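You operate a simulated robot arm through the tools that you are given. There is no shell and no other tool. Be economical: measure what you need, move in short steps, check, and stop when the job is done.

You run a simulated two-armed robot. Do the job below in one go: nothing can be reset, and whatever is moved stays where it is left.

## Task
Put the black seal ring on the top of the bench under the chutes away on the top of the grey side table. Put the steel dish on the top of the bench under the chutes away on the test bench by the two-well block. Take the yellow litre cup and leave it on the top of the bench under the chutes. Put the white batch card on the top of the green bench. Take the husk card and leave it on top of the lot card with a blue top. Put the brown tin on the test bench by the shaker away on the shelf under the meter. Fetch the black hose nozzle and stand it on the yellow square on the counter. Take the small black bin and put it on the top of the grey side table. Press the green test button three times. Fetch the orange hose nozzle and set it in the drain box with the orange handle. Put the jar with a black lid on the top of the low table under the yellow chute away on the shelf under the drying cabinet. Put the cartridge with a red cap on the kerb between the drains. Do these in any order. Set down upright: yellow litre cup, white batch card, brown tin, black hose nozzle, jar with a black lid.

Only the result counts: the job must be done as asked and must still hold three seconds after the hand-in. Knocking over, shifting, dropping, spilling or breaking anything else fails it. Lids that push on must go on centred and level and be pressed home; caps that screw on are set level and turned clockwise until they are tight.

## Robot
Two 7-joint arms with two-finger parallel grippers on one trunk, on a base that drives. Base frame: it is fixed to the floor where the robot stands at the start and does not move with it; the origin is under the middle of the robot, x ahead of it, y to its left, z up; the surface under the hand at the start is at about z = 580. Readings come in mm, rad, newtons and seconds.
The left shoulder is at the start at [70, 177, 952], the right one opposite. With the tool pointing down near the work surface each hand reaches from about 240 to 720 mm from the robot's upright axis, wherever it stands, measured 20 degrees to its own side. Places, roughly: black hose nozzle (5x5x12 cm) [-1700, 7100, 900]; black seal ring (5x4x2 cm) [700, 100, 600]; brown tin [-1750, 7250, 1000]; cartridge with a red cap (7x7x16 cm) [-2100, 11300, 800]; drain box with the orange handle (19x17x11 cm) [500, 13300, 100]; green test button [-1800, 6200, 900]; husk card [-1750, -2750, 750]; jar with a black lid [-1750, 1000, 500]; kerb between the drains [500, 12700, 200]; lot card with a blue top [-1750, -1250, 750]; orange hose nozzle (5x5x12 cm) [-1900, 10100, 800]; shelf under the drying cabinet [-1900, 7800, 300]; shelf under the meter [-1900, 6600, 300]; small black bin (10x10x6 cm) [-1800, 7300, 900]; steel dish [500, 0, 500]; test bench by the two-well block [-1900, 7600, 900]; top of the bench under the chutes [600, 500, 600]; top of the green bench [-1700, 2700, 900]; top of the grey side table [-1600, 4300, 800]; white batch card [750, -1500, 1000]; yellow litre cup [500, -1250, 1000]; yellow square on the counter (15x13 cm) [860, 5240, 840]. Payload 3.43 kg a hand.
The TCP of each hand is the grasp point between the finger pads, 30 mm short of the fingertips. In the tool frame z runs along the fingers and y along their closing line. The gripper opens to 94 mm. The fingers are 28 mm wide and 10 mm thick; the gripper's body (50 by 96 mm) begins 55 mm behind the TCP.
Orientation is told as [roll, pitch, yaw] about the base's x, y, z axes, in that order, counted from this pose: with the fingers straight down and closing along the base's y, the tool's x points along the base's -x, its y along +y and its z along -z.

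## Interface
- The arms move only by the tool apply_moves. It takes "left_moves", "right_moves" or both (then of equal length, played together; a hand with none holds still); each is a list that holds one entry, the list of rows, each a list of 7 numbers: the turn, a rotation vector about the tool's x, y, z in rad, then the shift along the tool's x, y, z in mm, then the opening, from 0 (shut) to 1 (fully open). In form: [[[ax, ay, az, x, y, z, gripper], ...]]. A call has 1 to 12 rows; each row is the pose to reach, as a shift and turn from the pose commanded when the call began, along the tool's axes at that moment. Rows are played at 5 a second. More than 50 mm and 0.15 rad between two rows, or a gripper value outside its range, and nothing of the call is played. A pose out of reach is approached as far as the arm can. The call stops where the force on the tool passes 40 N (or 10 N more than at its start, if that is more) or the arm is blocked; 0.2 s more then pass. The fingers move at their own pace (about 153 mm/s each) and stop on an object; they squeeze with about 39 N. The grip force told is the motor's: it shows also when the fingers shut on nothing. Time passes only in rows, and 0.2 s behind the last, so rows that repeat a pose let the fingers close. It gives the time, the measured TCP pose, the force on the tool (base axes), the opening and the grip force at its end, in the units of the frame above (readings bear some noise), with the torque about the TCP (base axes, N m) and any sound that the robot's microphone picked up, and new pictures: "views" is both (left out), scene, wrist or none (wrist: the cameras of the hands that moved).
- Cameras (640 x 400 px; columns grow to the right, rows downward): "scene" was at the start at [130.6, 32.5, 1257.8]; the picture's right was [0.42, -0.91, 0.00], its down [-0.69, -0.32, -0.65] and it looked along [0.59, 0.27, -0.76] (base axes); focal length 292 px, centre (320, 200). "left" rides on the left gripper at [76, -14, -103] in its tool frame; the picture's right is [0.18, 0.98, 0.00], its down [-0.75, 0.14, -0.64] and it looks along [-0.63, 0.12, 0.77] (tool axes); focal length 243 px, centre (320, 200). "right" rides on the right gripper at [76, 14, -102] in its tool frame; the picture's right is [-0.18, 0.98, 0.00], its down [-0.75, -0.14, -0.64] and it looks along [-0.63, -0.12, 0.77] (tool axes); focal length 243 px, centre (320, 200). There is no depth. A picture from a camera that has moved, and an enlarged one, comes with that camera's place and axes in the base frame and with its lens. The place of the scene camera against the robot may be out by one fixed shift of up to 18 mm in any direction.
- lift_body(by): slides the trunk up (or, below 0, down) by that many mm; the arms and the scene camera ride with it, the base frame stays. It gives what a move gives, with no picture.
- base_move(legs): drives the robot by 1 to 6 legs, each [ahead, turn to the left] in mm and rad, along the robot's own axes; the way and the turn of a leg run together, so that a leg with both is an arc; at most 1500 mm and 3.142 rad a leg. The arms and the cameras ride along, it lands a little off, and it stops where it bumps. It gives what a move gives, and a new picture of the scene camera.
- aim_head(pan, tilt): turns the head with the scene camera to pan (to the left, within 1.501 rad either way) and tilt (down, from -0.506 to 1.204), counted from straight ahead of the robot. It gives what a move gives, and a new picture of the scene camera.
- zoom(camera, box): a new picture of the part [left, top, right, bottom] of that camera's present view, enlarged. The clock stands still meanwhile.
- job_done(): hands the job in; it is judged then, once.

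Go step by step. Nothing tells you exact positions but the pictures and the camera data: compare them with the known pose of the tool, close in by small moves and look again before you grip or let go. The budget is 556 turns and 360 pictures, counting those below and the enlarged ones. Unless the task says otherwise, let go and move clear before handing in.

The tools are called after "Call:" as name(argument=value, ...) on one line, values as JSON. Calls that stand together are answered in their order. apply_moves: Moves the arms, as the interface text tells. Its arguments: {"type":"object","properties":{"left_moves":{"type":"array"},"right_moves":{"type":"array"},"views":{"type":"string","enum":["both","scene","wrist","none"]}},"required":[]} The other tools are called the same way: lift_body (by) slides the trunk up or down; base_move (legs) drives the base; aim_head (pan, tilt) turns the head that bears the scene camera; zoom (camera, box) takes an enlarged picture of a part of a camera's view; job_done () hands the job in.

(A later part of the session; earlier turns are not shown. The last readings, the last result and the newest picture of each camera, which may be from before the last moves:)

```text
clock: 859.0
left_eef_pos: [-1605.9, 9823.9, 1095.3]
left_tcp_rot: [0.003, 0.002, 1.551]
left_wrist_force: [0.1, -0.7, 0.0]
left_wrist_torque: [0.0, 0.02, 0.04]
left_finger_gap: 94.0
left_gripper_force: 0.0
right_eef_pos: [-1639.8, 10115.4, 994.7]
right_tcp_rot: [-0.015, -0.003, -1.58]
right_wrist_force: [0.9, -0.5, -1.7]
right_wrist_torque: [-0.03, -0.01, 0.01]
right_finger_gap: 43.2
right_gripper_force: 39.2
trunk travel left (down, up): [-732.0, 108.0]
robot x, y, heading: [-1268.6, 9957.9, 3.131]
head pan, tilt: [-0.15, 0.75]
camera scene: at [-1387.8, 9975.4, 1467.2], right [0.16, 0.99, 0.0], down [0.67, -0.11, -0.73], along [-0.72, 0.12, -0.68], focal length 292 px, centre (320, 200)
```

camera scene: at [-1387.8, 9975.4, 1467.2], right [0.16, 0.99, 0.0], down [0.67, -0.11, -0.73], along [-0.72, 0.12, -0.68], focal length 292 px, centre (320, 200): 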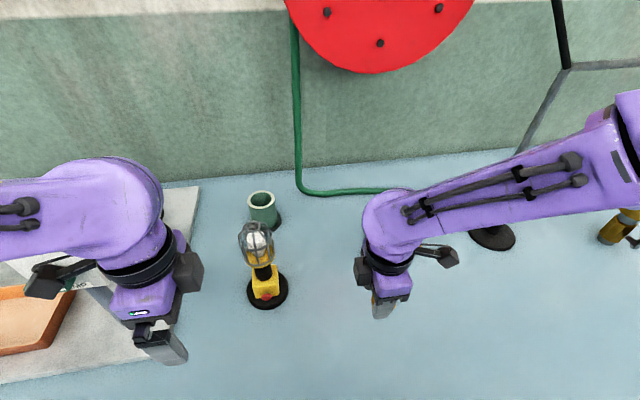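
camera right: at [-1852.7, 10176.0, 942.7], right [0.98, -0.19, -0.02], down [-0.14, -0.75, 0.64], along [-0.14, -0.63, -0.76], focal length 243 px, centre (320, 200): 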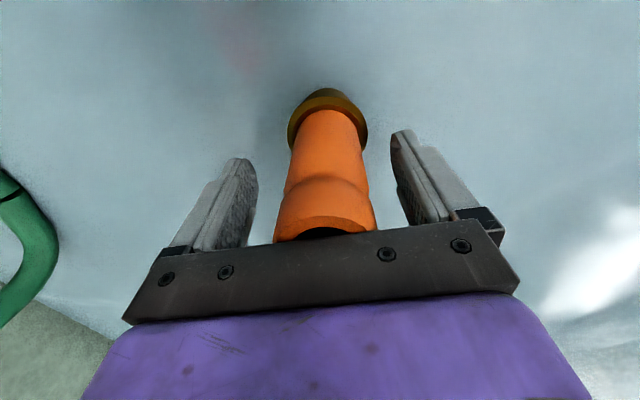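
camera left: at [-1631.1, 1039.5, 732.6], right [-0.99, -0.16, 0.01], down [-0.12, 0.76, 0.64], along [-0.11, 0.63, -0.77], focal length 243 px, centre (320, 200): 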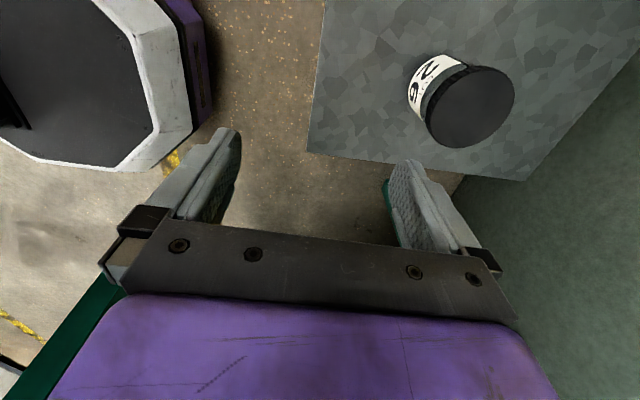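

Orange nozzle held. Next, the cartridge with the red cap further north.

Call:
base_move(legs=[[-550, 0], [0, -1.565], [1450, 0], [0, 1.571]])

Call:
aim_head(pan=0.1, tilt=0.45)

```text
clock: 876.5
left_eef_pos: [-1049.6, 11266.2, 1097.0]
left_tcp_rot: [0.001, 0.002, 1.551]
left_wrist_force: [0.2, -0.7, -0.1]
left_wrist_torque: [0.04, 0.01, 0.02]
left_finger_gap: 94.0
left_gripper_force: 0.1
right_eef_pos: [-1084.3, 11556.1, 996.2]
right_tcp_rot: [-0.012, 0.0, -1.58]
right_wrist_force: [-0.2, 0.3, -1.4]
right_wrist_torque: [-0.04, 0.01, 0.0]
right_finger_gap: 43.0
right_gripper_force: 38.9
trunk travel left (down, up): [-732.0, 108.0]
robot x, y, heading: [-709.5, 11403.1, 3.127]
head pan, tilt: [-0.15, 0.75]
camera scene: at [-832.3, 11417.0, 1467.0], right [0.16, 0.99, 0.0], down [0.67, -0.11, -0.73], along [-0.72, 0.12, -0.68], focal length 292 px, centre (320, 200)
```

scene: 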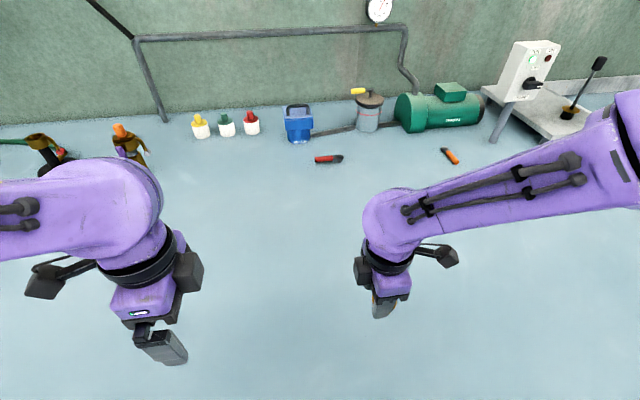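

```text
clock: 877.4
left_eef_pos: [-1049.8, 11266.6, 1096.9]
left_tcp_rot: [0.002, -0.001, 1.552]
left_wrist_force: [-0.7, -0.2, -0.4]
left_wrist_torque: [-0.01, -0.02, 0.02]
left_finger_gap: 93.9
left_gripper_force: 0.0
right_eef_pos: [-1082.8, 11556.9, 994.6]
right_tcp_rot: [-0.013, 0.001, -1.579]
right_wrist_force: [-0.2, 0.7, -2.3]
right_wrist_torque: [-0.04, 0.0, -0.04]
right_finger_gap: 42.9
right_gripper_force: 39.0
trunk travel left (down, up): [-732.0, 108.0]
robot x, y, heading: [-707.8, 11405.5, 3.131]
head pan, tilt: [0.099, 0.45]
camera scene: at [-842.0, 11395.5, 1493.4], right [-0.09, 1.0, 0.0], down [0.43, 0.04, -0.9], along [-0.9, -0.08, -0.44], focal length 292 px, centre (320, 200)
```

scene: 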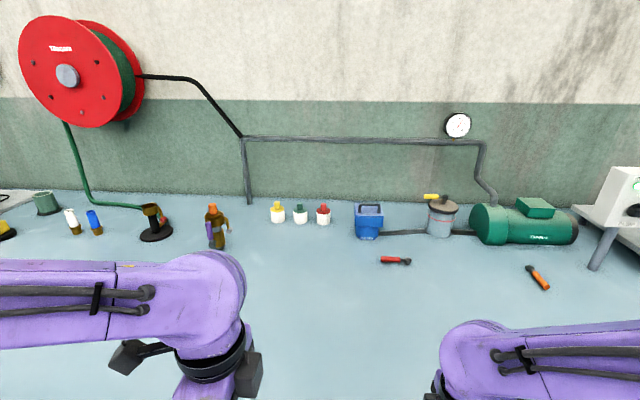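

The red-capped cartridge is the third white one, near [-2025,11304]. I'll drive in carefully.

Call:
base_move(legs=[[650, 0.01]])

Call:
aim_head(pan=0.1, tilt=0.65)

```text
clock: 881.0
left_eef_pos: [-1703.3, 11267.5, 1095.9]
left_tcp_rot: [0.001, 0.002, 1.56]
left_wrist_force: [0.3, 0.7, -0.6]
left_wrist_torque: [-0.02, -0.01, 0.0]
left_finger_gap: 94.0
left_gripper_force: 0.1
right_eef_pos: [-1738.6, 11559.3, 995.0]
right_tcp_rot: [-0.013, -0.001, -1.572]
right_wrist_force: [0.4, 0.6, -1.6]
right_wrist_torque: [-0.03, 0.01, 0.03]
right_finger_gap: 43.1
right_gripper_force: 40.0
trunk travel left (down, up): [-732.0, 108.0]
robot x, y, heading: [-1367.0, 11411.7, 3.134]
head pan, tilt: [0.099, 0.45]
camera scene: at [-1496.9, 11399.1, 1493.5], right [-0.1, 1.0, 0.0], down [0.43, 0.04, -0.9], along [-0.9, -0.09, -0.44], focal length 292 px, centre (320, 200)
```

scene: 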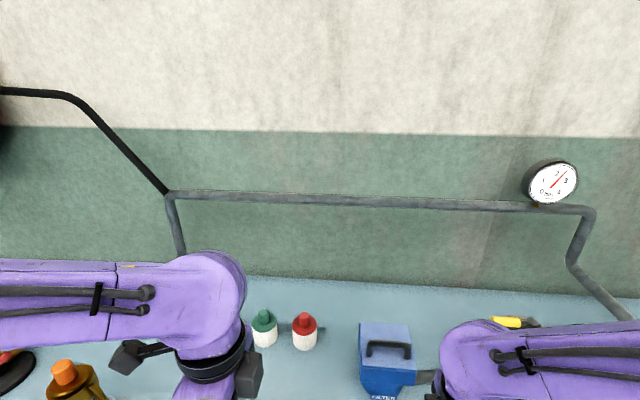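

```text
clock: 881.7
left_eef_pos: [-1703.3, 11267.9, 1096.0]
left_tcp_rot: [0.0, 0.001, 1.557]
left_wrist_force: [-0.1, 0.0, 0.0]
left_wrist_torque: [-0.02, 0.04, 0.02]
left_finger_gap: 94.0
left_gripper_force: 0.0
right_eef_pos: [-1740.2, 11559.0, 993.9]
right_tcp_rot: [-0.013, 0.001, -1.572]
right_wrist_force: [0.1, -0.6, -2.3]
right_wrist_torque: [0.01, 0.01, 0.05]
right_finger_gap: 43.0
right_gripper_force: 38.8
trunk travel left (down, up): [-732.0, 108.0]
robot x, y, heading: [-1368.1, 11408.8, 3.14]
head pan, tilt: [0.099, 0.649]
camera scene: at [-1492.8, 11399.6, 1475.6], right [-0.1, 1.0, 0.0], down [0.6, 0.06, -0.8], along [-0.79, -0.08, -0.6], focal length 292 px, centre (320, 200)
```

scene: 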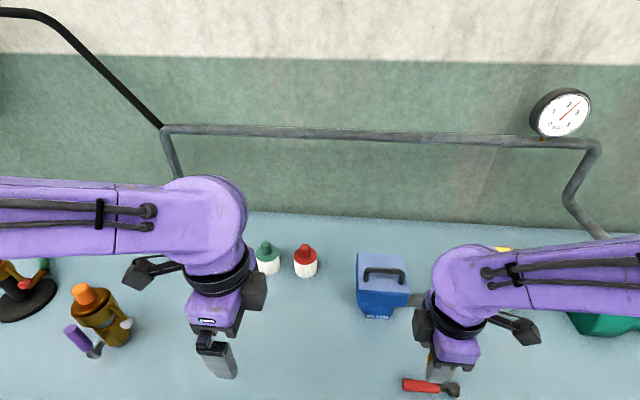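

Call:
base_move(legs=[[75, 0]])

Call:
apply_moves(left_moves=[[[0, 0, 0, -10, 45, 20, 1], [0, 0, 0, -20, 90, 40, 1], [0, 0, 0, -28, 135, 60, 1], [0, 0, 0, -32, 180, 70, 1], [0, 0, 0, -32, 225, 70, 1], [0, 0, 0, -32, 250, 70, 1], [0, 0, 0, -32, 250, 70, 1]]], views="wrist")

```text
clock: 882.8
left_eef_pos: [-1775.2, 11269.2, 1097.7]
left_tcp_rot: [0.006, 0.002, 1.557]
left_wrist_force: [-0.1, 0.9, 0.4]
left_wrist_torque: [0.0, 0.01, 0.01]
left_finger_gap: 93.8
left_gripper_force: 0.0
right_eef_pos: [-1810.2, 11560.1, 996.4]
right_tcp_rot: [-0.015, 0.0, -1.575]
right_wrist_force: [0.3, 0.2, -1.5]
right_wrist_torque: [-0.03, 0.04, 0.02]
right_finger_gap: 42.8
right_gripper_force: 39.2
trunk travel left (down, up): [-732.0, 108.0]
robot x, y, heading: [-1438.4, 11410.3, 3.137]
head pan, tilt: [0.099, 0.649]
camera scene: at [-1561.4, 11400.1, 1476.1], right [-0.09, 1.0, 0.0], down [0.6, 0.06, -0.8], along [-0.79, -0.08, -0.6], focal length 292 px, centre (320, 200)
```

scene: 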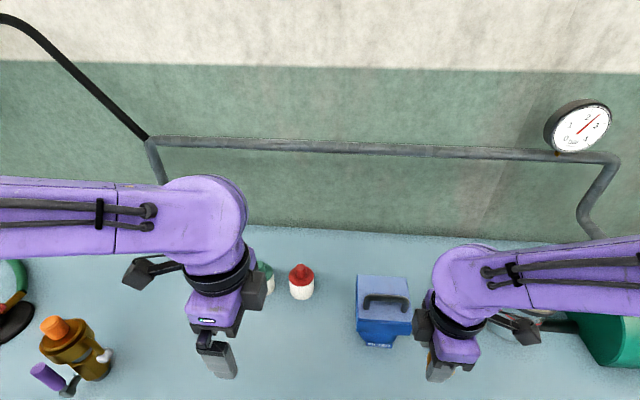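

```text
refused: row 1 steps farther than a row can; nothing moved
```

Call:
apply_moves(left_moves=[[[0, 0, 0, -10, 40, 10, 1], [0, 0, 0, -20, 80, 20, 1], [0, 0, 0, -28, 120, 35, 1], [0, 0, 0, -32, 160, 50, 1], [0, 0, 0, -32, 200, 70, 1], [0, 0, 0, -32, 240, 85, 1], [0, 0, 0, -32, 250, 90, 1]]], views="wrist")

```text
clock: 884.4
left_eef_pos: [-2028.4, 11304.5, 1007.5]
left_tcp_rot: [0.001, 0.0, 1.557]
left_wrist_force: [0.1, 0.0, 0.4]
left_wrist_torque: [-0.02, 0.02, -0.02]
left_finger_gap: 93.9
left_gripper_force: 0.0
right_eef_pos: [-1813.1, 11560.4, 995.5]
right_tcp_rot: [-0.014, -0.001, -1.573]
right_wrist_force: [-0.2, 0.8, -2.1]
right_wrist_torque: [-0.05, -0.01, -0.03]
right_finger_gap: 42.8
right_gripper_force: 38.8
trunk travel left (down, up): [-732.0, 108.0]
robot x, y, heading: [-1440.1, 11407.3, 3.134]
head pan, tilt: [0.099, 0.649]
camera left: at [-2014.0, 11228.1, 1108.3], right [-0.99, -0.17, 0.0], down [-0.13, 0.76, 0.64], along [-0.11, 0.63, -0.77], focal length 243 px, centre (320, 200)
```

left: 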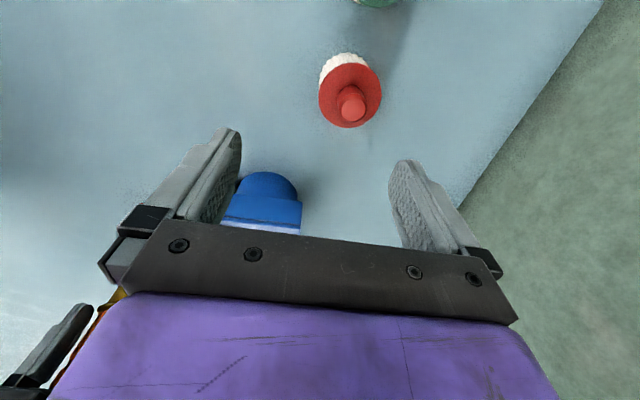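

Call:
apply_moves(left_moves=[[[0, 0, 0, 3, 15, 20, 1], [0, 0, 0, 6, 29, 50, 1], [0, 0, 0, 6, 29, 90, 1], [0, 0, 0, 6, 29, 105, 1], [0, 0, 0, 6, 29, 105, 1]]], views="wrist")

```text
clock: 885.5
left_eef_pos: [-2059.2, 11299.9, 899.9]
left_tcp_rot: [0.001, 0.001, 1.556]
left_wrist_force: [-0.5, 0.3, -0.8]
left_wrist_torque: [0.0, 0.01, 0.0]
left_finger_gap: 93.8
left_gripper_force: 0.0
right_eef_pos: [-1813.1, 11560.1, 995.7]
right_tcp_rot: [-0.012, -0.001, -1.576]
right_wrist_force: [-0.1, 0.1, -1.7]
right_wrist_torque: [-0.01, -0.01, 0.02]
right_finger_gap: 42.6
right_gripper_force: 38.6
trunk travel left (down, up): [-732.0, 108.0]
robot x, y, heading: [-1438.4, 11409.7, 3.139]
head pan, tilt: [0.099, 0.649]
camera left: at [-2045.1, 11222.6, 1001.0], right [-0.99, -0.17, 0.0], down [-0.13, 0.76, 0.64], along [-0.11, 0.63, -0.77], focal length 243 px, centre (320, 200)
```

left: 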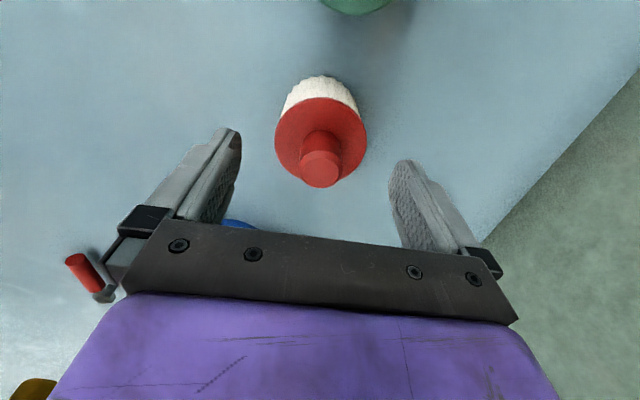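

Call:
apply_moves(left_moves=[[[0, 0, 0, 0, 0, 20, 1], [0, 0, 0, 0, 0, 40, 1], [0, 0, 0, 0, 0, 53, 1], [0, 0, 0, 0, 0, 53, 1]]], views="none")

```text
clock: 886.5
left_eef_pos: [-2058.7, 11299.1, 847.8]
left_tcp_rot: [0.001, 0.002, 1.557]
left_wrist_force: [1.4, 0.3, -0.6]
left_wrist_torque: [0.0, -0.02, 0.01]
left_finger_gap: 93.9
left_gripper_force: 0.0
right_eef_pos: [-1813.2, 11559.6, 994.8]
right_tcp_rot: [-0.012, 0.001, -1.573]
right_wrist_force: [0.9, 0.9, -2.0]
right_wrist_torque: [-0.05, -0.02, 0.01]
right_finger_gap: 42.7
right_gripper_force: 38.5
trunk travel left (down, up): [-732.0, 108.0]
robot x, y, heading: [-1437.8, 11407.6, 3.135]
head pan, tilt: [0.099, 0.649]
```

Call:
apply_moves(left_moves=[[[0, 0, 0, 0, 0, 0, 0.7], [0, 0, 0, 0, 0, 0, 0.5], [0, 0, 0, 0, 0, 0, 0.3], [0, 0, 0, 0, 0, 0, 0.3], [0, 0, 0, 0, 0, -30, 0.3], [0, 0, 0, 0, 0, -75, 0.3], [0, 0, 0, 0, 0, -120, 0.3], [0, 0, 0, 0, 0, -165, 0.3], [0, 0, 0, 0, 0, -200, 0.3]]], views="wrist")

```text
clock: 888.5
left_eef_pos: [-2055.2, 11299.7, 1050.6]
left_tcp_rot: [0.002, 0.003, 1.557]
left_wrist_force: [0.1, 0.5, -1.5]
left_wrist_torque: [-0.03, 0.0, -0.02]
left_finger_gap: 64.9
left_gripper_force: 39.0
right_eef_pos: [-1812.3, 11561.1, 995.0]
right_tcp_rot: [-0.012, -0.003, -1.574]
right_wrist_force: [0.5, -0.2, -2.1]
right_wrist_torque: [-0.01, 0.0, 0.01]
right_finger_gap: 43.1
right_gripper_force: 39.0
trunk travel left (down, up): [-732.0, 108.0]
robot x, y, heading: [-1441.6, 11408.1, 3.138]
head pan, tilt: [0.099, 0.649]
camera left: at [-2040.6, 11222.9, 1152.2], right [-0.99, -0.17, 0.0], down [-0.13, 0.76, 0.64], along [-0.11, 0.63, -0.77], focal length 243 px, centre (320, 200)
```

left: 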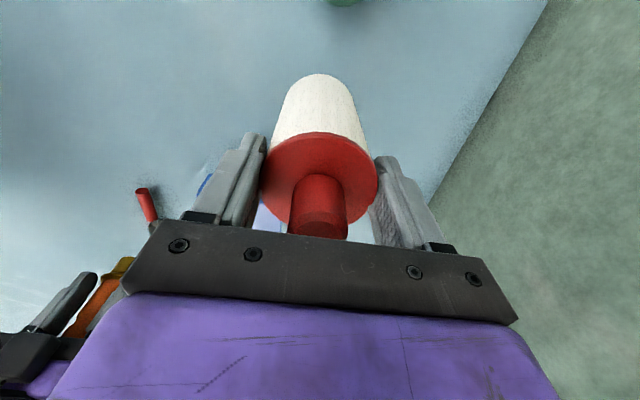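

Cartridge held. I'll retract and drive to the drains at about [500,12700].

Call:
apply_moves(left_moves=[[[0, 0, 0, 0, -45, 0, 0.3], [0, 0, 0, 0, -90, 0, 0.3], [0, 0, 0, 5, -135, 0, 0.3], [0, 0, 0, 10, -180, 0, 0.3], [0, 0, 0, 20, -225, 0, 0.3], [0, 0, 0, 30, -260, 0, 0.3]]], views="none")

Call:
base_move(legs=[[-900, 0], [0, -1.566], [1290, 0], [0, -1.571]])

Call:
aim_head(pan=0.2, tilt=0.6)

```text
clock: 890.0
left_eef_pos: [-1795.7, 11263.9, 1045.0]
left_tcp_rot: [0.002, -0.001, 1.558]
left_wrist_force: [0.5, 0.2, -2.4]
left_wrist_torque: [0.02, 0.03, -0.02]
left_finger_gap: 64.9
left_gripper_force: 39.2
right_eef_pos: [-1812.9, 11557.5, 996.0]
right_tcp_rot: [-0.015, 0.002, -1.575]
right_wrist_force: [-0.1, -0.7, -1.1]
right_wrist_torque: [0.0, 0.05, 0.02]
right_finger_gap: 42.7
right_gripper_force: 38.4
trunk travel left (down, up): [-732.0, 108.0]
robot x, y, heading: [-1437.4, 11410.1, 3.131]
head pan, tilt: [0.099, 0.649]
```

```text
clock: 908.5
left_eef_pos: [-222.3, 12868.4, 1045.6]
left_tcp_rot: [0.002, 0.0, -1.559]
left_wrist_force: [-0.1, -0.1, -2.2]
left_wrist_torque: [-0.01, -0.02, 0.01]
left_finger_gap: 65.0
left_gripper_force: 38.7
right_eef_pos: [-196.2, 12573.5, 995.8]
right_tcp_rot: [-0.013, -0.001, 1.593]
right_wrist_force: [0.2, -0.5, -1.8]
right_wrist_torque: [0.03, 0.01, -0.01]
right_finger_gap: 41.9
right_gripper_force: 39.2
trunk travel left (down, up): [-732.0, 108.0]
robot x, y, heading: [-571.0, 12717.4, 0.025]
head pan, tilt: [0.099, 0.649]
camera scene: at [-426.9, 12727.3, 1475.6], right [0.12, -0.99, 0.0], down [-0.6, -0.07, -0.8], along [0.79, 0.1, -0.6], focal length 292 px, centre (320, 200)
```

scene: 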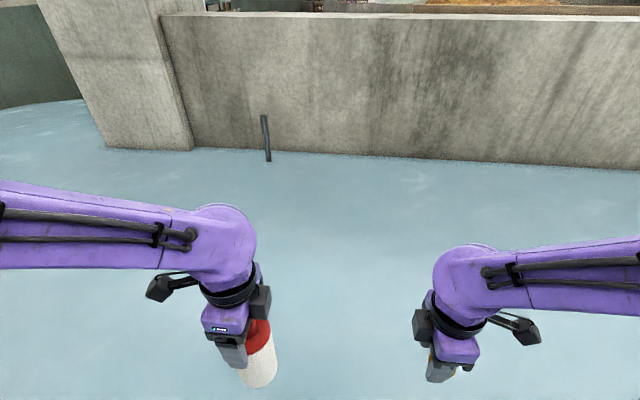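

```text
clock: 909.2
left_eef_pos: [-220.7, 12868.0, 1045.0]
left_tcp_rot: [0.002, -0.001, -1.558]
left_wrist_force: [-0.4, -0.4, -2.4]
left_wrist_torque: [0.02, 0.0, -0.01]
left_finger_gap: 64.9
left_gripper_force: 39.4
right_eef_pos: [-197.2, 12573.7, 994.8]
right_tcp_rot: [-0.013, 0.0, 1.592]
right_wrist_force: [0.2, 0.1, -1.8]
right_wrist_torque: [0.07, 0.0, -0.02]
right_finger_gap: 42.3
right_gripper_force: 39.3
trunk travel left (down, up): [-732.0, 108.0]
robot x, y, heading: [-573.1, 12714.9, 0.022]
head pan, tilt: [0.201, 0.6]
camera scene: at [-426.9, 12736.1, 1479.8], right [0.22, -0.98, 0.0], down [-0.55, -0.12, -0.82], along [0.8, 0.18, -0.57], focal length 292 px, centre (320, 200)
```

scene: 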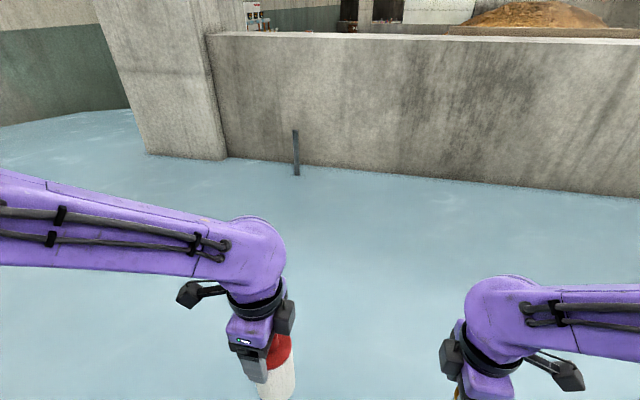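

The drains lie under this bluish surface. I'll lower the trunk so the camera is below it and see what can be made out.

Call:
lift_body(by=-400)

Call:
lift_body(by=-330)

Call:
aim_head(pan=0.15, tilt=0.7)

```text
clock: 913.0
left_eef_pos: [-221.0, 12868.0, 645.9]
left_tcp_rot: [0.002, 0.0, -1.557]
left_wrist_force: [0.1, 0.4, -1.9]
left_wrist_torque: [-0.01, 0.02, -0.01]
left_finger_gap: 65.0
left_gripper_force: 39.3
right_eef_pos: [-196.1, 12574.9, 595.0]
right_tcp_rot: [-0.012, -0.002, 1.593]
right_wrist_force: [-0.2, -0.2, -1.0]
right_wrist_torque: [0.0, -0.02, -0.01]
right_finger_gap: 42.3
right_gripper_force: 39.3
trunk travel left (down, up): [-332.0, 508.0]
robot x, y, heading: [-570.2, 12717.3, 0.02]
head pan, tilt: [0.201, 0.6]
```

```text
clock: 916.2
left_eef_pos: [-221.0, 12868.9, 315.1]
left_tcp_rot: [0.002, 0.0, -1.56]
left_wrist_force: [-0.2, 0.5, -2.1]
left_wrist_torque: [-0.02, -0.01, -0.01]
left_finger_gap: 64.9
left_gripper_force: 39.7
right_eef_pos: [-195.6, 12572.9, 264.6]
right_tcp_rot: [-0.013, 0.0, 1.593]
right_wrist_force: [0.3, -0.3, -1.5]
right_wrist_torque: [0.0, 0.0, -0.06]
right_finger_gap: 42.3
right_gripper_force: 38.9
trunk travel left (down, up): [-2.0, 838.0]
robot x, y, heading: [-575.9, 12714.3, 0.019]
head pan, tilt: [0.201, 0.6]
```

```text
clock: 916.9
left_eef_pos: [-220.6, 12869.1, 315.3]
left_tcp_rot: [0.003, -0.002, -1.559]
left_wrist_force: [-0.4, -0.2, -2.3]
left_wrist_torque: [-0.02, 0.02, -0.02]
left_finger_gap: 64.8
left_gripper_force: 38.9
right_eef_pos: [-196.6, 12575.3, 263.9]
right_tcp_rot: [-0.012, 0.0, 1.594]
right_wrist_force: [0.6, 0.8, -1.8]
right_wrist_torque: [0.04, 0.02, 0.0]
right_finger_gap: 42.3
right_gripper_force: 39.5
trunk travel left (down, up): [-2.0, 838.0]
robot x, y, heading: [-575.8, 12714.2, 0.024]
head pan, tilt: [0.15, 0.7]
camera scene: at [-429.7, 12731.4, 741.3], right [0.17, -0.99, 0.0], down [-0.63, -0.11, -0.76], along [0.75, 0.13, -0.64], focal length 292 px, centre (320, 200)
```

scene: 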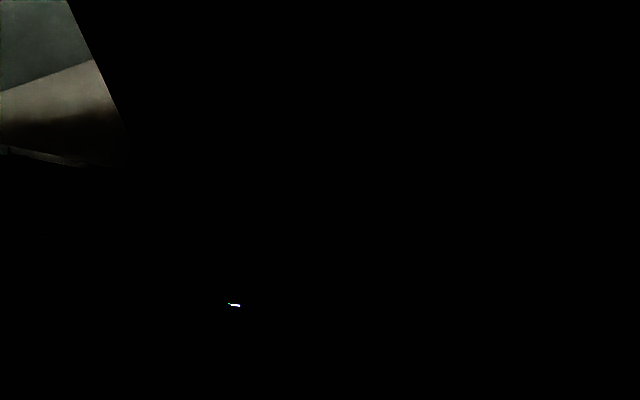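

Call:
zoom(camera="scene", box=[120, 90, 440, 290])

```text
2.00 times, centred on (280, 190) of scene
camera zoom: at [-429.7, 12731.4, 741.3], right [0.17, -0.99, 0.0], down [-0.63, -0.11, -0.76], along [0.75, 0.13, -0.64], focal length 583 px, centre (400, 220)
```

zoom: 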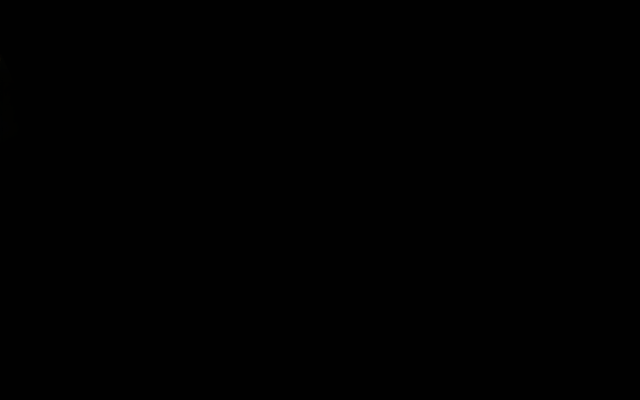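

It is pitch dark below the surface, so I'll have to work by touch from the given places. I'll bring the trunk to a good height and approach the kerb at about [500,12700].

Call:
lift_body(by=280)

Call:
base_move(legs=[[0, -0.35], [480, 0], [0, 0.326]])

```text
clock: 919.8
left_eef_pos: [-221.2, 12868.9, 595.4]
left_tcp_rot: [0.002, -0.001, -1.56]
left_wrist_force: [-0.6, 0.2, -1.8]
left_wrist_torque: [0.0, -0.02, -0.02]
left_finger_gap: 64.8
left_gripper_force: 38.9
right_eef_pos: [-196.2, 12575.1, 545.5]
right_tcp_rot: [-0.012, 0.0, 1.591]
right_wrist_force: [-0.1, 0.3, -1.5]
right_wrist_torque: [0.06, -0.01, -0.02]
right_finger_gap: 42.4
right_gripper_force: 39.0
trunk travel left (down, up): [-282.0, 558.0]
robot x, y, heading: [-574.8, 12718.5, 0.026]
head pan, tilt: [0.15, 0.7]
```

```text
clock: 924.8
left_eef_pos: [245.9, 12703.4, 594.7]
left_tcp_rot: [0.002, 0.0, -1.577]
left_wrist_force: [-0.6, 0.1, -1.5]
left_wrist_torque: [0.0, 0.03, 0.0]
left_finger_gap: 64.9
left_gripper_force: 38.8
right_eef_pos: [264.6, 12409.4, 545.0]
right_tcp_rot: [-0.011, 0.0, 1.574]
right_wrist_force: [-0.4, -0.4, -1.6]
right_wrist_torque: [0.04, 0.01, 0.02]
right_finger_gap: 42.2
right_gripper_force: 38.8
trunk travel left (down, up): [-282.0, 558.0]
robot x, y, heading: [-110.9, 12556.2, -0.0]
head pan, tilt: [0.15, 0.7]
camera scene: at [34.4, 12571.2, 1021.2], right [0.15, -0.99, 0.0], down [-0.64, -0.1, -0.76], along [0.76, 0.12, -0.64], focal length 292 px, centre (320, 200)
```

scene: 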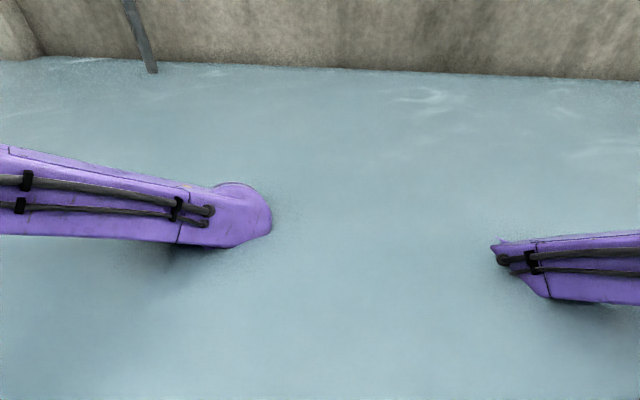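

Call:
apply_moves(left_moves=[[[0, 0, 0, 0, 45, 0, 0.3], [0, 0, 0, 0, 90, 0, 0.3], [0, 0, 0, 0, 135, 0, 0.3], [0, 0, 0, 0, 180, 0, 0.3], [0, 0, 0, 0, 225, 20, 0.3], [0, 0, 0, 0, 254, 50, 0.3], [0, 0, 0, 0, 254, 80, 0.3], [0, 0, 0, 0, 254, 110, 0.3], [0, 0, 0, 0, 254, 140, 0.3]]], views="wrist")

```text
clock: 926.8
left_eef_pos: [502.5, 12701.7, 454.8]
left_tcp_rot: [0.003, 0.0, -1.577]
left_wrist_force: [0.5, 0.2, -1.7]
left_wrist_torque: [0.02, -0.04, 0.01]
left_finger_gap: 65.3
left_gripper_force: 38.4
right_eef_pos: [265.7, 12409.4, 544.9]
right_tcp_rot: [-0.012, -0.001, 1.574]
right_wrist_force: [-0.5, -0.5, -1.1]
right_wrist_torque: [0.04, 0.0, -0.01]
right_finger_gap: 41.9
right_gripper_force: 39.1
trunk travel left (down, up): [-282.0, 558.0]
robot x, y, heading: [-114.5, 12558.7, 0.003]
head pan, tilt: [0.15, 0.7]
camera left: at [488.9, 12777.4, 555.6], right [0.98, 0.18, 0.0], down [0.14, -0.75, 0.64], along [0.11, -0.63, -0.77], focal length 243 px, centre (320, 200)
```

left: 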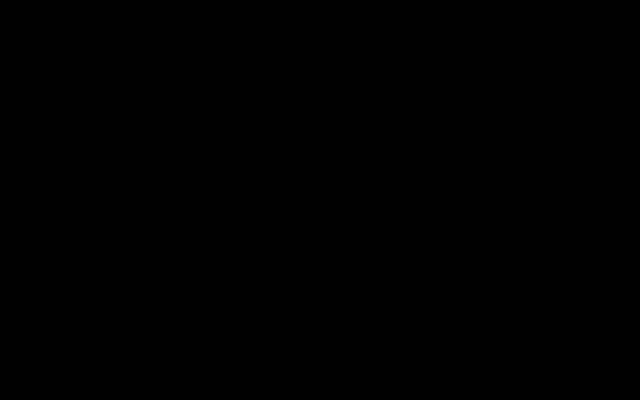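

Call:
apply_moves(left_moves=[[[0, 0, 0, 0, 0, 12, 0.3], [0, 0, 0, 0, 0, 24, 0.3], [0, 0, 0, 0, 0, 36, 0.3], [0, 0, 0, 0, 0, 48, 0.3], [0, 0, 0, 0, 0, 60, 0.3], [0, 0, 0, 0, 0, 72, 0.3], [0, 0, 0, 0, 0, 84, 0.3], [0, 0, 0, 0, 0, 96, 0.3]]], views="none")

```text
clock: 928.6
left_eef_pos: [500.9, 12703.1, 359.2]
left_tcp_rot: [0.002, 0.001, -1.577]
left_wrist_force: [0.6, 0.3, -2.3]
left_wrist_torque: [-0.01, -0.01, 0.0]
left_finger_gap: 64.8
left_gripper_force: 39.1
right_eef_pos: [265.4, 12409.9, 544.8]
right_tcp_rot: [-0.01, 0.0, 1.573]
right_wrist_force: [-0.1, -0.3, -1.5]
right_wrist_torque: [0.04, 0.0, 0.02]
right_finger_gap: 42.1
right_gripper_force: 38.5
trunk travel left (down, up): [-282.0, 558.0]
robot x, y, heading: [-109.8, 12558.3, 0.002]
head pan, tilt: [0.15, 0.7]
```

Call:
apply_moves(left_moves=[[[0, 0, 0, 0, 0, 8, 0.3], [0, 0, 0, 0, 0, 16, 0.3], [0, 0, 0, 0, 0, 24, 0.3], [0, 0, 0, 0, 0, 32, 0.3], [0, 0, 0, 0, 0, 40, 0.3], [0, 0, 0, 0, 0, 48, 0.3], [0, 0, 0, 0, 0, 56, 0.3], [0, 0, 0, 0, 0, 64, 0.3]]], views="none")

```text
clock: 929.8
left_eef_pos: [501.2, 12701.5, 327.7]
left_tcp_rot: [0.013, 0.001, -1.58]
left_wrist_force: [-2.4, -0.7, 20.5]
left_wrist_torque: [-0.1, 0.3, -0.2]
left_finger_gap: 65.1
left_gripper_force: 39.2
right_eef_pos: [263.2, 12410.0, 545.9]
right_tcp_rot: [-0.016, -0.003, 1.576]
right_wrist_force: [-0.2, 0.1, -0.9]
right_wrist_torque: [0.04, -0.01, -0.05]
right_finger_gap: 41.9
right_gripper_force: 39.2
trunk travel left (down, up): [-282.0, 558.0]
robot x, y, heading: [-109.2, 12556.3, 0.0]
head pan, tilt: [0.15, 0.7]
stopped in row 6 (left hand): the force on the tool passed its limit at 40 N (the readings are from after the stop); the commanded pose is now the measured one
```

The cartridge met a flat top at about z=210, with the push central. That fits the kerb, so I'll release it.

Call:
apply_moves(left_moves=[[[0, 0, 0, 0, 0, -2, 0.3], [0, 0, 0, 0, 0, -3, 0.75], [0, 0, 0, 0, 0, -3, 0.95], [0, 0, 0, 0, 0, -3, 1], [0, 0, 0, 0, 0, -3, 1], [0, 0, 0, 0, 0, -40, 1], [0, 0, 0, 0, 0, -85, 1], [0, 0, 0, 0, 0, -130, 1]]], views="none")

```text
clock: 931.6
left_eef_pos: [499.6, 12700.6, 455.3]
left_tcp_rot: [0.006, 0.001, -1.581]
left_wrist_force: [0.6, -0.6, 0.0]
left_wrist_torque: [0.01, 0.01, 0.01]
left_finger_gap: 94.1
left_gripper_force: 0.0
right_eef_pos: [264.2, 12409.6, 544.7]
right_tcp_rot: [-0.012, -0.001, 1.573]
right_wrist_force: [0.1, -0.4, -1.8]
right_wrist_torque: [0.05, -0.03, -0.01]
right_finger_gap: 42.0
right_gripper_force: 39.1
trunk travel left (down, up): [-282.0, 558.0]
robot x, y, heading: [-107.9, 12562.6, 0.001]
head pan, tilt: [0.15, 0.7]
```

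Call:
apply_moves(left_moves=[[[0, 0, 0, 0, 0, -40, 1], [0, 0, 0, 0, 0, -85, 1], [0, 0, 0, 10, -40, -100, 1], [0, 0, 0, 20, -85, -100, 1], [0, 0, 0, 20, -130, -100, 1], [0, 0, 0, 20, -175, -100, 1], [0, 0, 0, 20, -215, -100, 1]]], views="none")

Call:
base_move(legs=[[-330, 0], [0, 1.571], [870, 0], [0, -1.571], [330, 0]])

```text
clock: 933.2
left_eef_pos: [285.9, 12726.3, 552.4]
left_tcp_rot: [0.007, -0.001, -1.579]
left_wrist_force: [0.6, -1.0, 0.7]
left_wrist_torque: [0.0, -0.03, -0.03]
left_finger_gap: 94.1
left_gripper_force: 0.1
right_eef_pos: [264.4, 12410.0, 544.8]
right_tcp_rot: [-0.013, -0.001, 1.576]
right_wrist_force: [-0.4, 1.2, -1.7]
right_wrist_torque: [0.04, 0.02, 0.04]
right_finger_gap: 41.0
right_gripper_force: 39.1
trunk travel left (down, up): [-282.0, 558.0]
robot x, y, heading: [-113.3, 12559.8, 0.006]
head pan, tilt: [0.15, 0.7]
```

```text
clock: 949.1
left_eef_pos: [244.5, 13618.2, 552.2]
left_tcp_rot: [0.006, -0.001, -1.534]
left_wrist_force: [0.4, 0.4, -0.2]
left_wrist_torque: [-0.05, -0.03, -0.02]
left_finger_gap: 93.9
left_gripper_force: 0.1
right_eef_pos: [236.7, 13300.4, 544.1]
right_tcp_rot: [-0.012, 0.0, 1.624]
right_wrist_force: [0.7, -0.2, -0.8]
right_wrist_torque: [0.0, 0.04, 0.02]
right_finger_gap: 0.0
right_gripper_force: 32.9
trunk travel left (down, up): [-282.0, 558.0]
robot x, y, heading: [-145.4, 13430.4, 0.046]
head pan, tilt: [0.15, 0.7]
camera scene: at [-0.9, 13451.5, 1021.2], right [0.2, -0.98, 0.0], down [-0.63, -0.13, -0.76], along [0.75, 0.15, -0.64], focal length 292 px, centre (320, 200)
```

scene: 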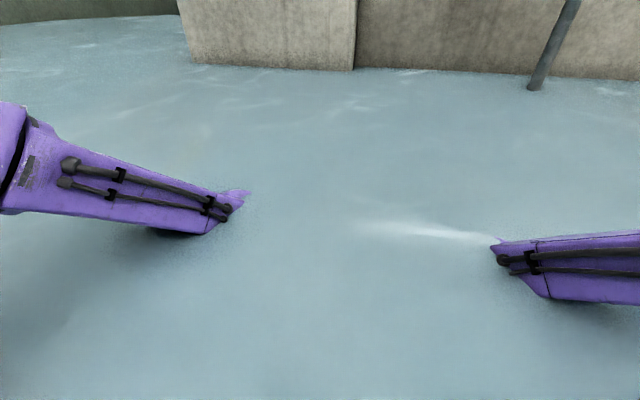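

The orange nozzle has slipped out of the right hand: its gap reads 0. The gap was already shrinking just before the drive began, so it most likely fell near [230,12410]. I'll go back and search the floor by touch.

Call:
base_move(legs=[[-400, -0.046], [0, -1.571], [870, 0], [0, 1.571], [290, 0]])

Call:
lift_body(by=-275)

```text
clock: 965.2
left_eef_pos: [128.8, 12729.7, 552.9]
left_tcp_rot: [0.005, 0.0, -1.553]
left_wrist_force: [0.2, 0.6, -0.1]
left_wrist_torque: [0.02, 0.03, 0.0]
left_finger_gap: 93.8
left_gripper_force: 0.0
right_eef_pos: [114.7, 12413.4, 544.6]
right_tcp_rot: [-0.013, -0.001, 1.601]
right_wrist_force: [0.0, -0.6, -0.7]
right_wrist_torque: [-0.02, -0.02, 0.01]
right_finger_gap: 0.0
right_gripper_force: 33.3
trunk travel left (down, up): [-282.0, 558.0]
robot x, y, heading: [-267.8, 12550.1, 0.023]
head pan, tilt: [0.15, 0.7]
camera scene: at [-120.3, 12568.6, 1021.2], right [0.17, -0.98, 0.0], down [-0.63, -0.11, -0.76], along [0.75, 0.13, -0.64], focal length 292 px, centre (320, 200)
```

scene: 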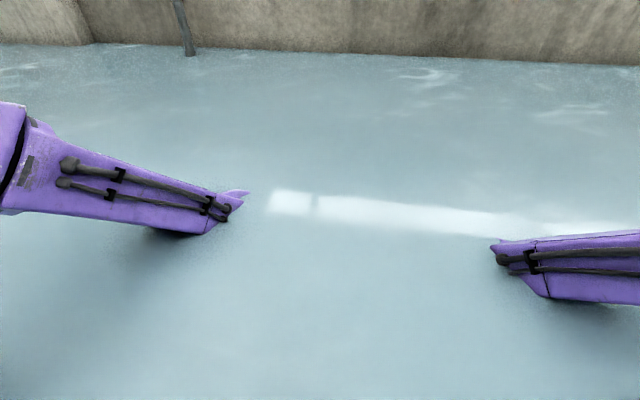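

```text
clock: 968.0
left_eef_pos: [128.3, 12729.8, 278.5]
left_tcp_rot: [0.005, 0.001, -1.554]
left_wrist_force: [-0.4, 0.7, 0.8]
left_wrist_torque: [0.03, -0.04, -0.02]
left_finger_gap: 94.0
left_gripper_force: 0.1
right_eef_pos: [113.2, 12413.8, 269.7]
right_tcp_rot: [-0.012, 0.001, 1.599]
right_wrist_force: [0.0, -0.2, -0.6]
right_wrist_torque: [-0.02, -0.03, 0.01]
right_finger_gap: 0.0
right_gripper_force: 33.4
trunk travel left (down, up): [-7.0, 833.0]
robot x, y, heading: [-264.1, 12553.7, 0.02]
head pan, tilt: [0.15, 0.7]
```

Call:
apply_moves(right_moves=[[[0, 0, 0, 0, -42, 10, 1], [0, 0, 0, 0, -84, 25, 1], [0, 0, 0, 0, -127, 40, 1], [0, 0, 0, 0, -127, 85, 1], [0, 0, 0, 0, -127, 130, 1], [0, 0, 0, 0, -127, 170, 1], [0, 0, 0, 0, -127, 200, 1], [0, 0, 0, 0, -127, 220, 1], [0, 0, 0, 0, -127, 229, 1]]], views="none")

```text
clock: 970.0
left_eef_pos: [128.8, 12730.5, 276.9]
left_tcp_rot: [0.005, 0.001, -1.553]
left_wrist_force: [0.2, 0.5, -0.1]
left_wrist_torque: [0.02, 0.02, -0.02]
left_finger_gap: 93.8
left_gripper_force: 0.1
right_eef_pos: [244.4, 12418.3, 43.2]
right_tcp_rot: [-0.014, 0.0, 1.6]
right_wrist_force: [0.1, 0.4, 0.0]
right_wrist_torque: [0.01, 0.01, 0.01]
right_finger_gap: 93.8
right_gripper_force: 0.1
trunk travel left (down, up): [-7.0, 833.0]
robot x, y, heading: [-264.7, 12550.9, 0.025]
head pan, tilt: [0.15, 0.7]
```

Call:
apply_moves(right_moves=[[[0, 0, 0, 0, 0, 0, 0.5], [0, 0, 0, 0, 0, 0, 0], [0, 0, 0, 0, 0, 0, 0], [0, 0, 0, 0, 0, 0, 0]]], views="wrist")

```text
clock: 971.0
left_eef_pos: [128.0, 12729.9, 276.7]
left_tcp_rot: [0.005, 0.001, -1.554]
left_wrist_force: [-0.8, -0.1, -0.7]
left_wrist_torque: [-0.02, 0.04, 0.04]
left_finger_gap: 94.1
left_gripper_force: 0.0
right_eef_pos: [243.8, 12417.9, 43.2]
right_tcp_rot: [-0.013, -0.001, 1.6]
right_wrist_force: [-0.9, 0.1, -0.5]
right_wrist_torque: [0.02, 0.01, -0.03]
right_finger_gap: 0.2
right_gripper_force: 33.4
trunk travel left (down, up): [-7.0, 833.0]
robot x, y, heading: [-265.9, 12552.4, 0.024]
head pan, tilt: [0.15, 0.7]
camera right: at [231.8, 12341.8, 145.6], right [-0.99, 0.16, -0.01], down [0.11, 0.76, 0.64], along [0.11, 0.63, -0.76], focal length 243 px, centre (320, 200)
```

right: 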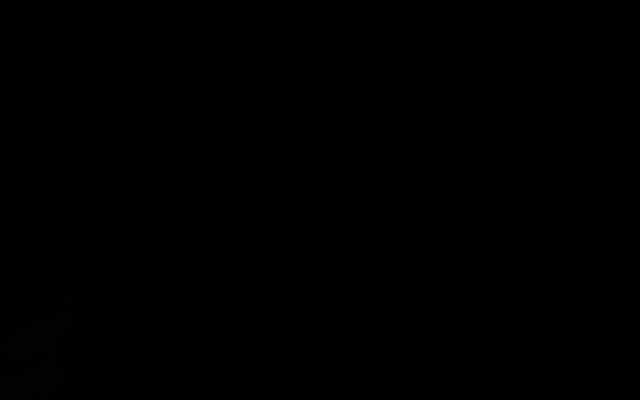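

Call:
apply_moves(right_moves=[[[0, 0, 0, 0, 0, 0, 1], [0, 0, 0, 0, 0, 0, 1], [0, 0, 0, -33, 0, 0, 1], [0, 0, 0, -65, 0, 0, 1], [0, 0, 0, -65, 0, 0, 0.5], [0, 0, 0, -65, 0, 0, 0], [0, 0, 0, -65, 0, 0, 0], [0, 0, 0, -65, 0, 0, 0]]], views="none")

Call:
apply_moves(right_moves=[[[0, 0, 0, 0, 0, -60, 0.5], [0, 0, 0, 0, 45, -70, 1], [0, 0, 0, 0, 90, -70, 1], [0, 0, 0, 0, 90, -40, 1], [0, 0, 0, 0, 90, -10, 1], [0, 0, 0, 0, 90, 0, 1], [0, 0, 0, 0, 90, 0, 0.5], [0, 0, 0, 0, 90, 0, 0], [0, 0, 0, 0, 90, 0, 0], [0, 0, 0, 0, 90, 0, 0]]], views="none")

```text
clock: 972.8
left_eef_pos: [128.9, 12730.0, 277.5]
left_tcp_rot: [0.004, 0.0, -1.552]
left_wrist_force: [0.1, 0.7, 0.6]
left_wrist_torque: [-0.02, -0.01, -0.01]
left_finger_gap: 93.8
left_gripper_force: 0.0
right_eef_pos: [241.9, 12483.9, 42.6]
right_tcp_rot: [-0.011, 0.0, 1.602]
right_wrist_force: [0.2, -0.1, -0.4]
right_wrist_torque: [0.03, 0.02, 0.0]
right_finger_gap: 0.1
right_gripper_force: 33.0
trunk travel left (down, up): [-7.0, 833.0]
robot x, y, heading: [-262.5, 12551.5, 0.03]
head pan, tilt: [0.15, 0.7]
```

```text
refused: row 1 steps farther than a row can; nothing moved
```

Call:
apply_moves(right_moves=[[[0, 0, 0, 0, 0, -35, 0.5], [0, 0, 0, 0, 20, -70, 1], [0, 0, 0, 0, 60, -70, 1], [0, 0, 0, 0, 90, -60, 1], [0, 0, 0, 0, 90, -25, 1], [0, 0, 0, 0, 90, 0, 1], [0, 0, 0, 0, 90, 0, 0.5], [0, 0, 0, 0, 90, 0, 0], [0, 0, 0, 0, 90, 0, 0], [0, 0, 0, 0, 90, 0, 0]]], views="none")

Call:
apply_moves(right_moves=[[[0, 0, 0, 0, 0, -35, 0.5], [0, 0, 0, 20, 0, -70, 1], [0, 0, 0, 65, 0, -65, 1], [0, 0, 0, 65, 0, -25, 1], [0, 0, 0, 65, 0, 0, 1], [0, 0, 0, 65, 0, 0, 0.5], [0, 0, 0, 65, 0, 0, 0], [0, 0, 0, 65, 0, 0, 0], [0, 0, 0, 65, 0, 0, 0]]], views="none")

```text
clock: 975.0
left_eef_pos: [127.8, 12730.7, 277.4]
left_tcp_rot: [0.004, 0.001, -1.553]
left_wrist_force: [-0.5, 0.2, 0.4]
left_wrist_torque: [-0.03, -0.01, 0.01]
left_finger_gap: 94.2
left_gripper_force: 0.1
right_eef_pos: [150.6, 12478.4, 40.1]
right_tcp_rot: [-0.013, 0.001, 1.602]
right_wrist_force: [-0.7, -0.9, 0.2]
right_wrist_torque: [0.03, 0.05, 0.01]
right_finger_gap: 0.0
right_gripper_force: 33.7
trunk travel left (down, up): [-7.0, 833.0]
robot x, y, heading: [-268.2, 12551.4, 0.024]
head pan, tilt: [0.15, 0.7]
```

```text
clock: 977.0
left_eef_pos: [127.7, 12730.3, 277.2]
left_tcp_rot: [0.005, 0.001, -1.554]
left_wrist_force: [0.4, 0.4, 0.2]
left_wrist_torque: [0.01, 0.01, 0.0]
left_finger_gap: 94.0
left_gripper_force: 0.0
right_eef_pos: [153.3, 12414.6, 40.5]
right_tcp_rot: [-0.011, -0.001, 1.602]
right_wrist_force: [0.1, 0.1, -0.6]
right_wrist_torque: [-0.02, -0.01, 0.02]
right_finger_gap: 0.0
right_gripper_force: 33.0
trunk travel left (down, up): [-7.0, 833.0]
robot x, y, heading: [-267.2, 12554.5, 0.023]
head pan, tilt: [0.15, 0.7]
```

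Call:
apply_moves(right_moves=[[[0, 0, 0, 0, 0, -35, 0.5], [0, 0, 0, 20, 0, -70, 1], [0, 0, 0, 65, 0, -65, 1], [0, 0, 0, 65, 0, -25, 1], [0, 0, 0, 65, 0, 0, 1], [0, 0, 0, 65, 0, 0, 0.5], [0, 0, 0, 65, 0, 0, 0], [0, 0, 0, 65, 0, 0, 0], [0, 0, 0, 65, 0, 0, 0]]], views="none")

Call:
apply_moves(right_moves=[[[0, 0, 0, 0, 0, -35, 0.5], [0, 0, 0, 0, -20, -70, 1], [0, 0, 0, 0, -60, -70, 1], [0, 0, 0, 0, -90, -60, 1], [0, 0, 0, 0, -90, -25, 1], [0, 0, 0, 0, -90, 0, 1], [0, 0, 0, 0, -90, 0, 0.5], [0, 0, 0, 0, -90, 0, 0], [0, 0, 0, 0, -90, 0, 0], [0, 0, 0, 0, -90, 0, 0]]], views="none")

Call:
apply_moves(right_moves=[[[0, 0, 0, 0, 0, -35, 0.5], [0, 0, 0, 0, -20, -70, 1], [0, 0, 0, 0, -60, -70, 1], [0, 0, 0, 0, -90, -60, 1], [0, 0, 0, 0, -90, -25, 1], [0, 0, 0, 0, -90, 0, 1], [0, 0, 0, 0, -90, 0, 0.5], [0, 0, 0, 0, -90, 0, 0], [0, 0, 0, 0, -90, 0, 0], [0, 0, 0, 0, -90, 0, 0]]], views="none")

```text
clock: 979.0
left_eef_pos: [127.6, 12730.2, 276.6]
left_tcp_rot: [0.006, 0.0, -1.553]
left_wrist_force: [-0.1, 0.1, 0.4]
left_wrist_torque: [0.0, 0.0, -0.04]
left_finger_gap: 94.0
left_gripper_force: 0.1
right_eef_pos: [155.1, 12349.9, 42.3]
right_tcp_rot: [-0.013, 0.002, 1.6]
right_wrist_force: [0.1, -0.3, 0.6]
right_wrist_torque: [-0.01, 0.05, 0.02]
right_finger_gap: 0.1
right_gripper_force: 33.1
trunk travel left (down, up): [-7.0, 833.0]
robot x, y, heading: [-263.1, 12553.8, 0.027]
head pan, tilt: [0.15, 0.7]
```

```text
clock: 981.2
left_eef_pos: [127.3, 12730.5, 278.2]
left_tcp_rot: [0.007, 0.0, -1.553]
left_wrist_force: [-0.3, 0.2, 0.6]
left_wrist_torque: [0.02, 0.03, 0.01]
left_finger_gap: 94.2
left_gripper_force: 0.1
right_eef_pos: [246.0, 12351.7, 42.0]
right_tcp_rot: [-0.013, 0.0, 1.6]
right_wrist_force: [-0.7, -0.3, 0.1]
right_wrist_torque: [-0.01, 0.0, -0.01]
right_finger_gap: 0.0
right_gripper_force: 32.2
trunk travel left (down, up): [-7.0, 833.0]
robot x, y, heading: [-264.6, 12553.5, 0.024]
head pan, tilt: [0.15, 0.7]
```

```text
clock: 982.0
left_eef_pos: [127.8, 12728.8, 278.1]
left_tcp_rot: [0.011, -0.002, -1.556]
left_wrist_force: [0.5, 0.9, -0.9]
left_wrist_torque: [-0.04, 0.02, 0.01]
left_finger_gap: 94.0
left_gripper_force: 0.0
right_eef_pos: [291.3, 12352.9, 113.4]
right_tcp_rot: [0.002, -0.001, 1.599]
right_wrist_force: [-37.1, 1.2, 18.8]
right_wrist_torque: [-0.15, -2.77, -0.46]
right_finger_gap: 73.0
right_gripper_force: 0.0
trunk travel left (down, up): [-7.0, 833.0]
robot x, y, heading: [-266.2, 12551.6, 0.024]
head pan, tilt: [0.15, 0.7]
stopped in row 4 (right hand): the force on the tool passed its limit at 55 N (the readings are from after the stop); the commanded pose is now the measured one
```

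Call:
apply_moves(right_moves=[[[0, 0, 0, 0, 15, -15, 1], [0, 0, 0, 0, 60, -20, 1], [0, 0, 0, 0, 108, -20, 1], [0, 0, 0, 0, 156, -20, 1], [0, 0, 0, 0, 204, -20, 1], [0, 0, 0, 0, 231, 0, 1], [0, 0, 0, 0, 231, 45, 1], [0, 0, 0, 0, 231, 71, 1], [0, 0, 0, 0, 231, 71, 0.5], [0, 0, 0, 0, 231, 71, 0], [0, 0, 0, 0, 231, 71, 0], [0, 0, 0, 0, 231, 71, 0]]], views="none")

Call:
apply_moves(right_moves=[[[0, 0, 0, 0, 0, -35, 0.5], [0, 0, 0, -20, 0, -70, 1], [0, 0, 0, -65, 0, -65, 1], [0, 0, 0, -65, 0, -25, 1], [0, 0, 0, -65, 0, 0, 1], [0, 0, 0, -65, 0, 0, 0.5], [0, 0, 0, -65, 0, 0, 0], [0, 0, 0, -65, 0, 0, 0], [0, 0, 0, -65, 0, 0, 0]]], views="none")

Call:
apply_moves(right_moves=[[[0, 0, 0, 0, 0, -35, 0.5], [0, 0, 0, -20, 0, -70, 1], [0, 0, 0, -65, 0, -65, 1], [0, 0, 0, -65, 0, -25, 1], [0, 0, 0, -65, 0, 0, 1], [0, 0, 0, -65, 0, 0, 0.5], [0, 0, 0, -65, 0, 0, 0], [0, 0, 0, -65, 0, 0, 0], [0, 0, 0, -65, 0, 0, 0]]], views="none")

```text
clock: 984.6
left_eef_pos: [128.1, 12730.7, 278.3]
left_tcp_rot: [0.006, 0.0, -1.554]
left_wrist_force: [-0.2, -1.1, -0.4]
left_wrist_torque: [-0.03, 0.02, -0.01]
left_finger_gap: 94.0
left_gripper_force: 0.0
right_eef_pos: [63.2, 12346.4, 41.0]
right_tcp_rot: [-0.001, 0.0, 1.6]
right_wrist_force: [0.3, -0.4, -0.7]
right_wrist_torque: [0.01, -0.01, -0.05]
right_finger_gap: 0.0
right_gripper_force: 32.9
trunk travel left (down, up): [-7.0, 833.0]
robot x, y, heading: [-264.6, 12551.5, 0.021]
head pan, tilt: [0.15, 0.7]
```

```text
clock: 986.6
left_eef_pos: [128.0, 12729.3, 278.2]
left_tcp_rot: [0.005, 0.001, -1.554]
left_wrist_force: [0.6, -0.8, -0.1]
left_wrist_torque: [-0.01, 0.0, -0.01]
left_finger_gap: 94.0
left_gripper_force: 0.0
right_eef_pos: [60.7, 12411.1, 41.1]
right_tcp_rot: [0.001, -0.002, 1.6]
right_wrist_force: [-0.3, 0.0, 0.1]
right_wrist_torque: [0.01, 0.0, -0.04]
right_finger_gap: 0.1
right_gripper_force: 32.6
trunk travel left (down, up): [-7.0, 833.0]
robot x, y, heading: [-267.0, 12551.2, 0.026]
head pan, tilt: [0.15, 0.7]
```

```text
clock: 988.6
left_eef_pos: [127.9, 12729.3, 276.8]
left_tcp_rot: [0.005, 0.0, -1.556]
left_wrist_force: [-0.7, 0.5, 0.1]
left_wrist_torque: [0.01, 0.01, -0.01]
left_finger_gap: 93.9
left_gripper_force: 0.1
right_eef_pos: [61.6, 12476.4, 45.0]
right_tcp_rot: [0.004, -0.014, 1.577]
right_wrist_force: [0.2, 0.4, -0.5]
right_wrist_torque: [-0.02, 0.0, -0.03]
right_finger_gap: 0.0
right_gripper_force: 32.7
trunk travel left (down, up): [-7.0, 833.0]
robot x, y, heading: [-261.4, 12551.1, 0.023]
head pan, tilt: [0.15, 0.7]
```

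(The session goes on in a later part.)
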